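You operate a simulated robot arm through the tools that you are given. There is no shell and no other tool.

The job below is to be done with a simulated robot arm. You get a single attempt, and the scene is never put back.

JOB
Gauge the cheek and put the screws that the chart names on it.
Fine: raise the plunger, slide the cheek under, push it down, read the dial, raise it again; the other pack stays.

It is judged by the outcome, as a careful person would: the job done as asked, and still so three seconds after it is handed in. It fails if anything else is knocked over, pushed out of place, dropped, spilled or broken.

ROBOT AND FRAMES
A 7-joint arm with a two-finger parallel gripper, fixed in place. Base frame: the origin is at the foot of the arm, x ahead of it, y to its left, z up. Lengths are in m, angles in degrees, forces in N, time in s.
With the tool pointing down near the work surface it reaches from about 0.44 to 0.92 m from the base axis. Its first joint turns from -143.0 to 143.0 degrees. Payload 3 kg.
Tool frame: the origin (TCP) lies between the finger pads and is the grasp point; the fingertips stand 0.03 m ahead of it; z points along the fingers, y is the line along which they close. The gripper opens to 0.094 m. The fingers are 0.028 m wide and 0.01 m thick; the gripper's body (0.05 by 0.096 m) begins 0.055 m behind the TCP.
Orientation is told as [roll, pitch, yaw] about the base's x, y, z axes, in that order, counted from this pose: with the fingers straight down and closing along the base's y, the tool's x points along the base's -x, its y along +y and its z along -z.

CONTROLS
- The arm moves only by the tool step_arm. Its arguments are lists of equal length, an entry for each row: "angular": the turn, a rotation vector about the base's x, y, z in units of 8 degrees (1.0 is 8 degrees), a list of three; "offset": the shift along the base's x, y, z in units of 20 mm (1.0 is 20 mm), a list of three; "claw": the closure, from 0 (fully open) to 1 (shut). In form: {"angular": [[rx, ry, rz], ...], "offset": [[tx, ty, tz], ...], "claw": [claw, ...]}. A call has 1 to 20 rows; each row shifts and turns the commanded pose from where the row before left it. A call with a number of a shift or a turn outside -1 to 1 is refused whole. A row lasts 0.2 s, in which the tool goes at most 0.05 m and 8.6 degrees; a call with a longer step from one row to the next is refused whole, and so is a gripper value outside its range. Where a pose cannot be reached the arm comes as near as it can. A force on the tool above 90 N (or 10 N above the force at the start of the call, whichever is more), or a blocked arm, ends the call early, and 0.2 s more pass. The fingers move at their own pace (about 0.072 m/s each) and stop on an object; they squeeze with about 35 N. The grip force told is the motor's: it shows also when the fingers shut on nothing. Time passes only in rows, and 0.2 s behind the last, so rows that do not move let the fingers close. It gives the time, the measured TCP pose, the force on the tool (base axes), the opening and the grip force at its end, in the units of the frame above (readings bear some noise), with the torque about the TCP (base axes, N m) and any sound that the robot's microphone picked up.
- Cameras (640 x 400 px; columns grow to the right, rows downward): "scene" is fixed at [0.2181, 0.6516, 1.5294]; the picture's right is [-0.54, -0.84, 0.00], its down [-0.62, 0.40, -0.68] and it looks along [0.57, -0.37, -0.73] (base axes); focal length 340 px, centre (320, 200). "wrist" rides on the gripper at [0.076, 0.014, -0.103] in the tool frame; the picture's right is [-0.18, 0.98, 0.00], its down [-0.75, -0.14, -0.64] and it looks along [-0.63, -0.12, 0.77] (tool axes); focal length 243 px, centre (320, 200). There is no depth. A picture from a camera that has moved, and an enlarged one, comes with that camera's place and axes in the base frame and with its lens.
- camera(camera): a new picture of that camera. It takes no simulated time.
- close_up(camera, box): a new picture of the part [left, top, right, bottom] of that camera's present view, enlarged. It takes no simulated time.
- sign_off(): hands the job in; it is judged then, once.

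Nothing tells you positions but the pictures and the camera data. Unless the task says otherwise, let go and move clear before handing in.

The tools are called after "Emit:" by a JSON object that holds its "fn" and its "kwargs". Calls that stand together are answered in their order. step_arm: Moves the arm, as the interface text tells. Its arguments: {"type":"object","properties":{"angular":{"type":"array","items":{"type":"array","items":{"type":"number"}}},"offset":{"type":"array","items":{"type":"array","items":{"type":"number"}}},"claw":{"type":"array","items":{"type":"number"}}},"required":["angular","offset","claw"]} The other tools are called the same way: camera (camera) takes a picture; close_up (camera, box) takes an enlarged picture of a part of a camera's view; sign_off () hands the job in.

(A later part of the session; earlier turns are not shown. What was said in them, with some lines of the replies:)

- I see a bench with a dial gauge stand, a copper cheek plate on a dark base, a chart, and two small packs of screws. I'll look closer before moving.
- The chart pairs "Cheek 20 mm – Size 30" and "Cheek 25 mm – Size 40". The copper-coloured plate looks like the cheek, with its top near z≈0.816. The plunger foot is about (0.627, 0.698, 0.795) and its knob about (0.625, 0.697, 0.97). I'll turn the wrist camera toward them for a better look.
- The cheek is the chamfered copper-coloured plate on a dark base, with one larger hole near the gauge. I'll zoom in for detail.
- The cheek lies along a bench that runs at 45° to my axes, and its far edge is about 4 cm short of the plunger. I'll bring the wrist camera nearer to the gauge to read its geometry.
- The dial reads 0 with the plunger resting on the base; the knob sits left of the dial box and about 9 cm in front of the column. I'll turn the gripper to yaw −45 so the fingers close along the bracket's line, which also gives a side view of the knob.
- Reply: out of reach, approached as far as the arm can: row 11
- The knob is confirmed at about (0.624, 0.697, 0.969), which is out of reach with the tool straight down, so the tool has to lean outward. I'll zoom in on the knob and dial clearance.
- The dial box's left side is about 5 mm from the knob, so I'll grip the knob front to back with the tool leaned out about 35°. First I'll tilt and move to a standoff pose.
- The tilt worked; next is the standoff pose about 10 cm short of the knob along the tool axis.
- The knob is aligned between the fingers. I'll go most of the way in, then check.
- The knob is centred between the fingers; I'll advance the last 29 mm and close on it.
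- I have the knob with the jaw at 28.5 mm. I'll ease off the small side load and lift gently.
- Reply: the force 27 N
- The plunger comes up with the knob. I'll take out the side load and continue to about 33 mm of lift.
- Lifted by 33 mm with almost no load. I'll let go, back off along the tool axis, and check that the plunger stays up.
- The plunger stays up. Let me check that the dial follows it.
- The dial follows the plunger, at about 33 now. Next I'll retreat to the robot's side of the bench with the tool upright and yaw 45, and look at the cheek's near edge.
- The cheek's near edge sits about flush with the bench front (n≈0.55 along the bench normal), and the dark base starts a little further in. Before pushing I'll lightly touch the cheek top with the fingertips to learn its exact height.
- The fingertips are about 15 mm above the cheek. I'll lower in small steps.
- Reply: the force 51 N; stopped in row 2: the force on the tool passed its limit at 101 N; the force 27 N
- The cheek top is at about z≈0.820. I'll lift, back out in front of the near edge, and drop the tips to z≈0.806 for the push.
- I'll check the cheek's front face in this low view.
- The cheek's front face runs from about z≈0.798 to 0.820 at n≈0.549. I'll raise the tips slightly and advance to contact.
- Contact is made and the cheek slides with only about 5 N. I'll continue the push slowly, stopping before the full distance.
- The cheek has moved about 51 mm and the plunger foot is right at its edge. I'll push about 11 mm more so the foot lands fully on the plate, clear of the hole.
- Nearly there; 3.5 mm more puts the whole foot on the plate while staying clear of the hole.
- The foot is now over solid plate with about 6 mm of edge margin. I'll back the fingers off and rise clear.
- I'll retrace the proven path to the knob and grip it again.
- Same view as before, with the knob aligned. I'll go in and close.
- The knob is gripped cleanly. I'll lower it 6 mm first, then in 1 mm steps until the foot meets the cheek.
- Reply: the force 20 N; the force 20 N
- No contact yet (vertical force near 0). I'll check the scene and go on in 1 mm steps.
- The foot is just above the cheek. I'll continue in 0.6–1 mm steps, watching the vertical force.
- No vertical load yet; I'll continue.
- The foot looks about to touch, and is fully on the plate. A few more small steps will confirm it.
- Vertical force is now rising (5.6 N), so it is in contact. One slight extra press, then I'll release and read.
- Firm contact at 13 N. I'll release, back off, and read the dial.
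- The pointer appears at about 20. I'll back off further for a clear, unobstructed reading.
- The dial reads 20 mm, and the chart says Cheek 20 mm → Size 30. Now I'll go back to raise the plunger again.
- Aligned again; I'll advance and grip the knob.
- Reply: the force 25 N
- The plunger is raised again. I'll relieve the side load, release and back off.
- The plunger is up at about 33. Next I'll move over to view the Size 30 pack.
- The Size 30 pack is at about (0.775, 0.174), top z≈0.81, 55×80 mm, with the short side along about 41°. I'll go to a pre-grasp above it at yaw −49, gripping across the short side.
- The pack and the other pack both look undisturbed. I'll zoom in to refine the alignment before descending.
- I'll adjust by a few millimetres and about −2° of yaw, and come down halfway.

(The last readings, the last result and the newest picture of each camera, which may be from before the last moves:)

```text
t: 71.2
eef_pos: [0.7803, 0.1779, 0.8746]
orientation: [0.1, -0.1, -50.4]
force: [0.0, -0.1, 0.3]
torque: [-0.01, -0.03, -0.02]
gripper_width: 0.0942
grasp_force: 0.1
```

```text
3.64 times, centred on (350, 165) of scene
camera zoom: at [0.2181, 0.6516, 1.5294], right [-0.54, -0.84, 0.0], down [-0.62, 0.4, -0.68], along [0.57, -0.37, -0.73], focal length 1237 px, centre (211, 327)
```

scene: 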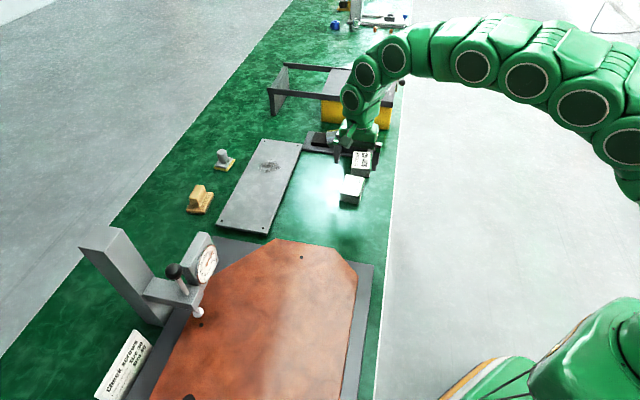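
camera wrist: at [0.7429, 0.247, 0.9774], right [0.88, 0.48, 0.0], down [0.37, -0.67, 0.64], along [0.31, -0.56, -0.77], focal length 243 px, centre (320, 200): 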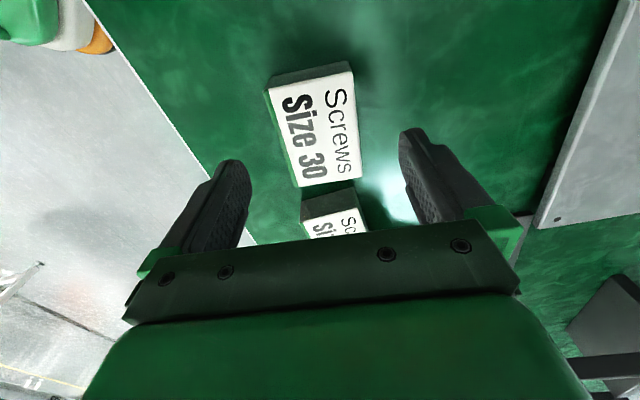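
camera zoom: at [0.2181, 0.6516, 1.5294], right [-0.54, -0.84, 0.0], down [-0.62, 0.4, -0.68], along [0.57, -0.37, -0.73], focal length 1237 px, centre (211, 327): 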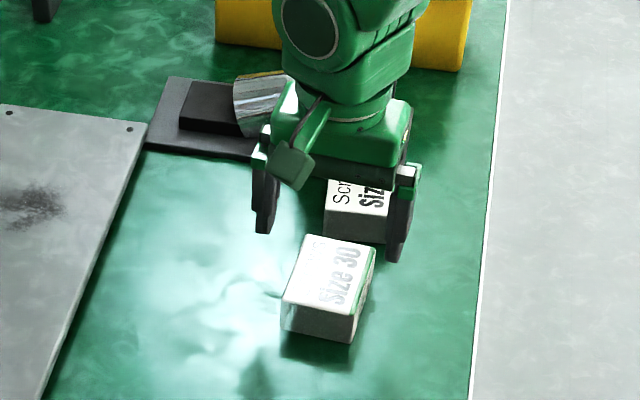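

Centre (0.7815, 0.178) matches the tool to about a millimetre. I'll descend and close on the pack.

Emit:
{"fn": "step_arm", "kwargs": {"angular": [[0, 0, 0], [0, 0, 0], [0, 0, 0], [0, 0, 0], [0, 0, 0], [0, 0, 0], [0, 0, 0], [0, 0, 0], [0, 0, 0]], "offset": [[0.03, 0, -0.77], [0, 0, -0.77], [0, 0, -0.77], [0, 0, -0.75], [0, 0, 0], [0, 0, 0], [0, 0, 0], [0, 0, 0], [0, 0, 0]], "claw": [0, 0, 0, 0, 0, 0.3, 0.6, 0.8, 0.8]}}

Emit:
{"fn": "camera", "kwargs": {"camera": "wrist"}}

Emit:
{"fn": "close_up", "kwargs": {"camera": "scene", "box": [300, 110, 400, 220]}}

```text
t: 73.2
eef_pos: [0.7802, 0.1761, 0.815]
orientation: [0.1, -0.1, -50.5]
force: [-0.2, -1.2, 0.6]
torque: [-0.09, 0.15, -0.01]
gripper_width: 0.0613
grasp_force: 34.8
```

```text
taken
camera wrist: at [0.743, 0.2467, 0.9164], right [0.88, 0.48, 0.0], down [0.37, -0.67, 0.64], along [0.31, -0.56, -0.77], focal length 243 px, centre (320, 200)
```

wrist: 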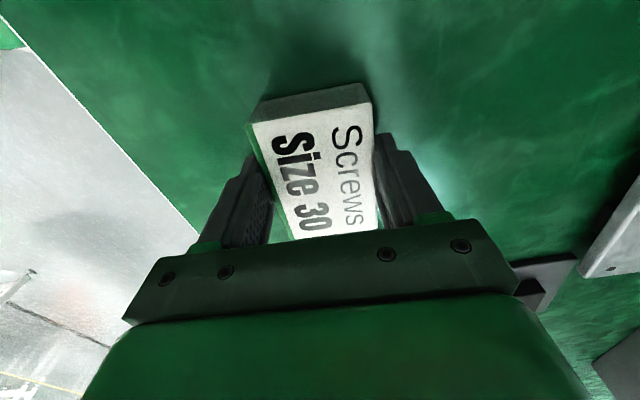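

```text
3.64 times, centred on (350, 165) of scene
camera zoom: at [0.2181, 0.6516, 1.5294], right [-0.54, -0.84, 0.0], down [-0.62, 0.4, -0.68], along [0.57, -0.37, -0.73], focal length 1237 px, centre (211, 327)
```

zoom: 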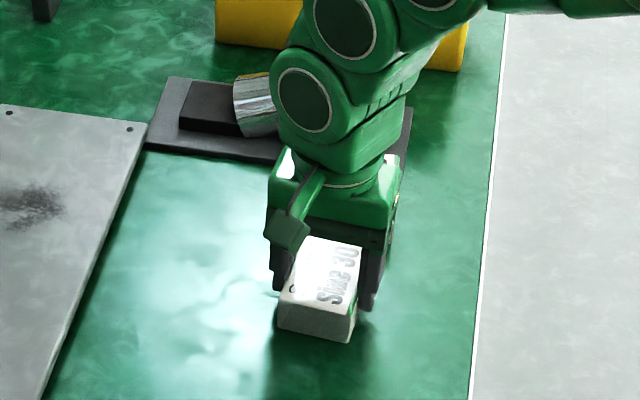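

The pack is gripped at 61 mm. I'll lift it and check the grip and the other pack.

Emit:
{"fn": "step_arm", "kwargs": {"angular": [[0, 0, 0], [0, 0, 0], [0, 0, 0], [0, 0, 0], [0, 0, 0], [0, 0, 0], [0, 0, 0]], "offset": [[0, 0, 0.5], [0, 0, 1], [0, 0, 1], [0, 0, 1], [0, 0, 1], [0, 0, 1], [0, 0, 0]], "claw": [0.8, 0.8, 0.8, 0.8, 0.8, 0.8, 0.8]}}

Emit:
{"fn": "camera", "kwargs": {"camera": "wrist"}}

Emit:
{"fn": "camera", "kwargs": {"camera": "scene"}}

```text
t: 74.8
eef_pos: [0.7814, 0.179, 0.9242]
orientation: [0.0, -0.2, -50.5]
force: [0.7, 0.2, -3.0]
torque: [0.02, 0.02, -0.02]
gripper_width: 0.0615
grasp_force: 34.9
```

```text
taken
camera wrist: at [0.7429, 0.2474, 1.0265], right [0.88, 0.48, 0.0], down [0.37, -0.67, 0.64], along [0.31, -0.56, -0.77], focal length 243 px, centre (320, 200)
```

wrist: 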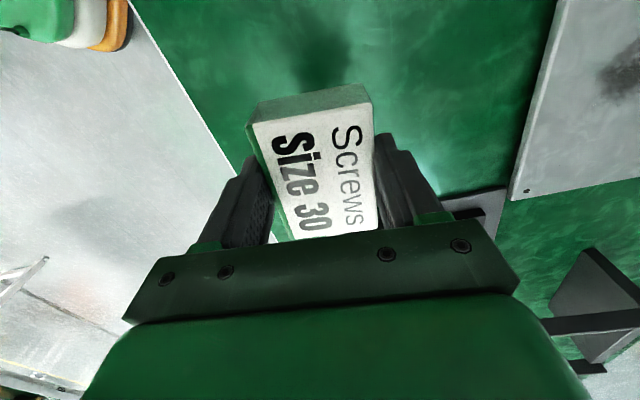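

```text
taken
```

scene: 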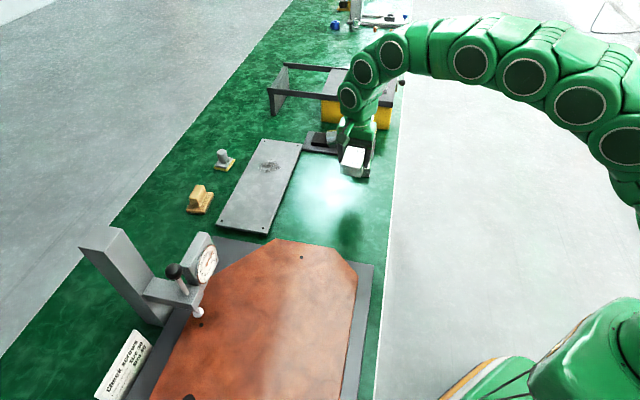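

The pack is held firmly. I'll carry it over the middle of the cheek, well away from the gauge.

Emit:
{"fn": "step_arm", "kwargs": {"angular": [[0, 0, 0], [0, 0, 0], [0, 0, 0], [0, 0, 0], [0, 0, 0], [0, 0, 0], [0, 0, 0], [0, 0, 0], [0, 0, 0], [0, 0, 0], [0, 0, 0], [0, 0, 0], [0, 0, 0], [0, 0, 0], [0, 0, 0], [0, 0, 0], [0, 0, 0], [0, 0, 0]], "offset": [[-0.5, 0.6, 0], [-0.78, 0.95, 0], [-0.78, 0.95, 0], [-0.78, 0.95, 0], [-0.78, 0.95, 0], [-0.78, 0.95, 0], [-0.78, 0.95, 0], [-0.78, 0.95, 0], [-0.78, 0.95, 0], [-0.78, 0.95, 0], [-0.78, 0.95, 0], [-0.78, 0.95, 0], [-0.78, 0.95, 0], [-0.78, 0.95, 0], [-0.78, 0.95, 0], [-0.78, 0.95, 0], [-0.5, 0.6, 0], [0, 0, 0]], "claw": [0.8, 0.8, 0.8, 0.8, 0.8, 0.8, 0.8, 0.8, 0.8, 0.8, 0.8, 0.8, 0.8, 0.8, 0.8, 0.8, 0.8, 0.8]}}

Emit:
{"fn": "camera", "kwargs": {"camera": "wrist"}}

Emit:
{"fn": "camera", "kwargs": {"camera": "scene"}}

```text
t: 78.6
eef_pos: [0.5257, 0.4848, 0.9245]
orientation: [-0.1, -0.1, -50.5]
force: [-0.5, -0.6, -2.4]
torque: [0.03, 0.0, 0.0]
gripper_width: 0.0616
grasp_force: 35.3
```

```text
taken
camera wrist: at [0.4892, 0.5557, 1.0271], right [0.88, 0.48, 0.0], down [0.37, -0.67, 0.64], along [0.31, -0.56, -0.77], focal length 243 px, centre (320, 200)
```

wrist: 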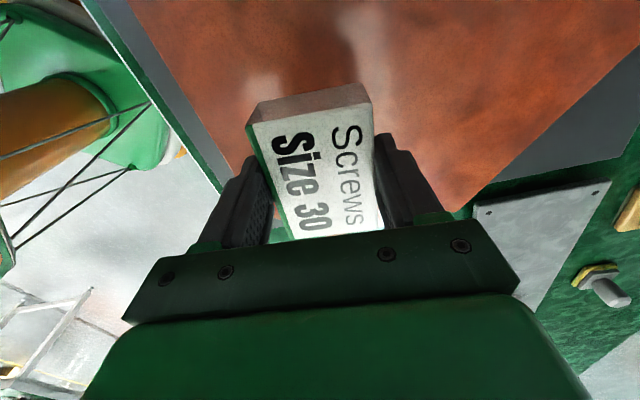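

```text
taken
```

scene: 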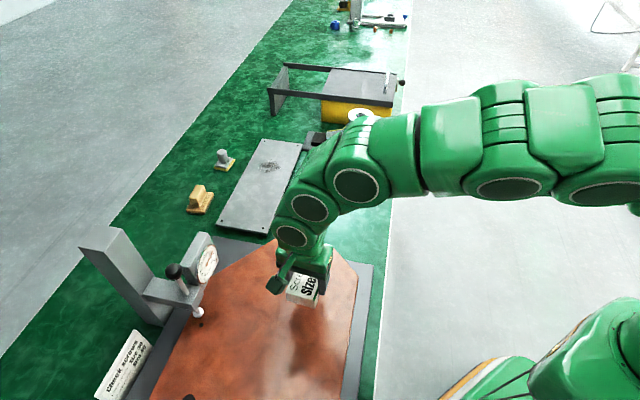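

I'm over the cheek. I'll lower to just above its surface, then in small steps to contact.

Emit:
{"fn": "step_arm", "kwargs": {"angular": [[0, 0, 0], [0, 0, 0], [0, 0, 0], [0, 0, 0], [0, 0, 0]], "offset": [[0, 0, -0.8], [0, 0, -0.8], [0, 0, -0.8], [0, 0, -0.65], [0, 0, 0]], "claw": [0.8, 0.8, 0.8, 0.8, 0.8]}}

Emit:
{"fn": "step_arm", "kwargs": {"angular": [[0, 0, 0], [0, 0, 0]], "offset": [[0, 0, -0.08], [0, 0, 0]], "claw": [0.8, 0.8]}}

Emit:
{"fn": "close_up", "kwargs": {"camera": "scene", "box": [230, 230, 370, 340]}}

```text
t: 79.8
eef_pos: [0.5266, 0.4866, 0.864]
orientation: [0.2, -0.2, -50.5]
force: [-1.0, 0.8, 9.2]
torque: [-0.32, 0.2, 0.0]
gripper_width: 0.0614
grasp_force: 34.7
```

```text
t: 80.4
eef_pos: [0.5259, 0.4876, 0.8634]
orientation: [0.3, -0.1, -50.5]
force: [3.2, 4.6, 28.9]
torque: [0.07, -0.04, -0.03]
gripper_width: 0.0618
grasp_force: 34.8
```

```text
3.64 times, centred on (300, 285) of scene
camera zoom: at [0.2181, 0.6516, 1.5294], right [-0.54, -0.84, 0.0], down [-0.62, 0.4, -0.68], along [0.57, -0.37, -0.73], focal length 1237 px, centre (393, -109)
```

zoom: 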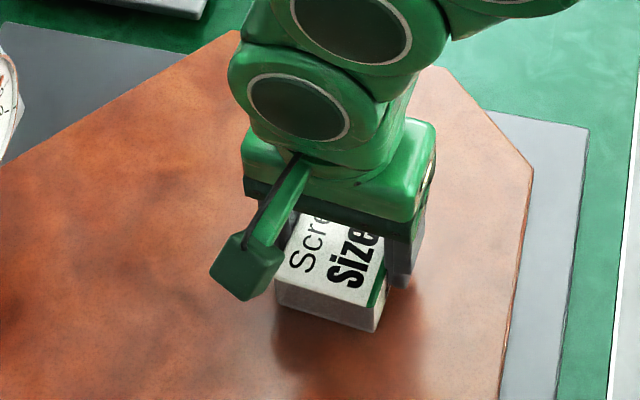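

The pack is resting on the cheek. I'll ease the pressure, open, and rise straight up.

Emit:
{"fn": "step_arm", "kwargs": {"angular": [[0, 0, 0], [0, 0, 0], [0, 0, 0], [0, 0, 0], [0, 0, 0], [0, 0, 0], [0, 0, 0], [0, 0, 0], [0, 0, 0], [0, 0, 0], [0, 0, 0], [0, 0, 0]], "offset": [[0, 0, 0.05], [0, 0, 0], [0, 0, 0], [0, 0, 0], [0, 0, 0], [0, 0, 0.5], [0, 0, 1], [0, 0, 1], [0, 0, 1], [0, 0, 1], [0, 0, 1], [0, 0, 1]], "claw": [0.8, 0.2, 0, 0, 0, 0, 0, 0, 0, 0, 0, 0]}}

Emit:
{"fn": "step_arm", "kwargs": {"angular": [[0, 0, 0], [0, 0, 0], [0, 0, 0], [0, 0, 0], [0, 0, 0], [0, 0, 0], [0, 0, 0], [0, 0, 0], [0, 0, 0], [0, 0, 0], [0, 0, 0], [0, 0, 0]], "offset": [[-0.6, -0.8, 1], [-0.6, -0.8, 1], [-0.6, -0.8, 1], [-0.6, -0.8, 1], [-0.4, -0.8, 0.5], [-0.4, -0.8, 0], [-0.4, -0.8, 0], [0, -0.8, 0], [0, -0.8, 0], [0, -0.8, 0], [0, -0.8, 0], [0, 0, 0]], "claw": [0, 0, 0, 0, 0, 0, 0, 0, 0, 0, 0, 0]}}

Emit:
{"fn": "camera", "kwargs": {"camera": "scene"}}

Emit:
{"fn": "close_up", "kwargs": {"camera": "scene", "box": [130, 220, 390, 400]}}

Emit:
{"fn": "close_up", "kwargs": {"camera": "scene", "box": [300, 100, 400, 210]}}

```text
t: 83.0
eef_pos: [0.5258, 0.4866, 0.9925]
orientation: [0.0, -0.1, -50.5]
force: [1.3, 0.1, -0.4]
torque: [-0.03, 0.0, 0.0]
gripper_width: 0.094
grasp_force: 0.0
```

```text
t: 85.6
eef_pos: [0.4552, 0.3099, 1.0808]
orientation: [0.1, -0.1, -50.5]
force: [0.4, 0.8, -0.2]
torque: [0.03, 0.01, 0.0]
gripper_width: 0.094
grasp_force: 0.0
```

```text
taken
```

scene: 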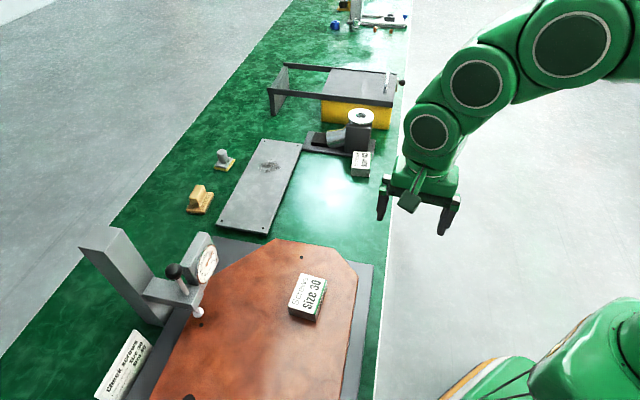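

```text
2.22 times, centred on (260, 310) of scene
camera zoom: at [0.2181, 0.6516, 1.5294], right [-0.54, -0.84, 0.0], down [-0.62, 0.4, -0.68], along [0.57, -0.37, -0.73], focal length 756 px, centre (453, -44)
```

zoom: 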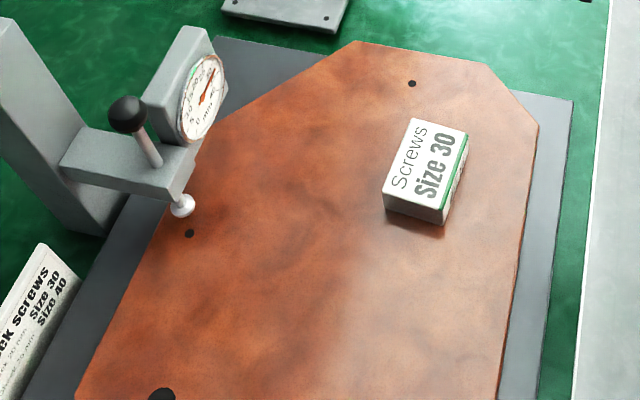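

```text
3.64 times, centred on (350, 155) of scene
camera zoom: at [0.2181, 0.6516, 1.5294], right [-0.54, -0.84, 0.0], down [-0.62, 0.4, -0.68], along [0.57, -0.37, -0.73], focal length 1237 px, centre (211, 364)
```

zoom: 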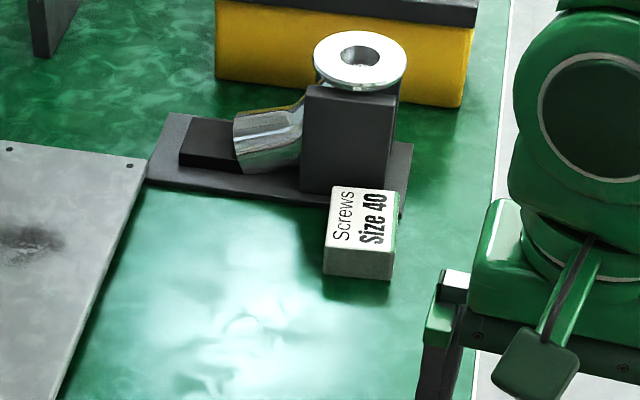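

The Size 30 pack sits flat on the cheek, the plunger is raised, the Size 40 pack and everything else are where they were, and the arm is clear. I'm handing in.

Emit:
{"fn": "sign_off", "kwargs": {}}

```text
The job is handed in.
```

The cheek measured 20 mm on the dial. The chart gives Size 30 screws for 20 mm, so I put the Size 30 pack on the cheek.

- **Gauging:** I raised the plunger and slid the cheek about 65 mm under it. I pushed the plunger down until it made firm contact on solid plate, clear of the screw hole, and read the dial. I then raised the plunger again; it now stands about 13 mm above the cheek.
- **Screws:** The Size 30 pack lies flat on the cheek, well away from the gauge. The Size 40 pack was not touched.
- **One hard touch:** While finding the height of the cheek top with the fingertips, the force briefly passed the limit, at 101 N. In the camera views afterwards the cheek had not moved and nothing else looked out of place.

I opened the gripper and moved the arm clear before handing in.
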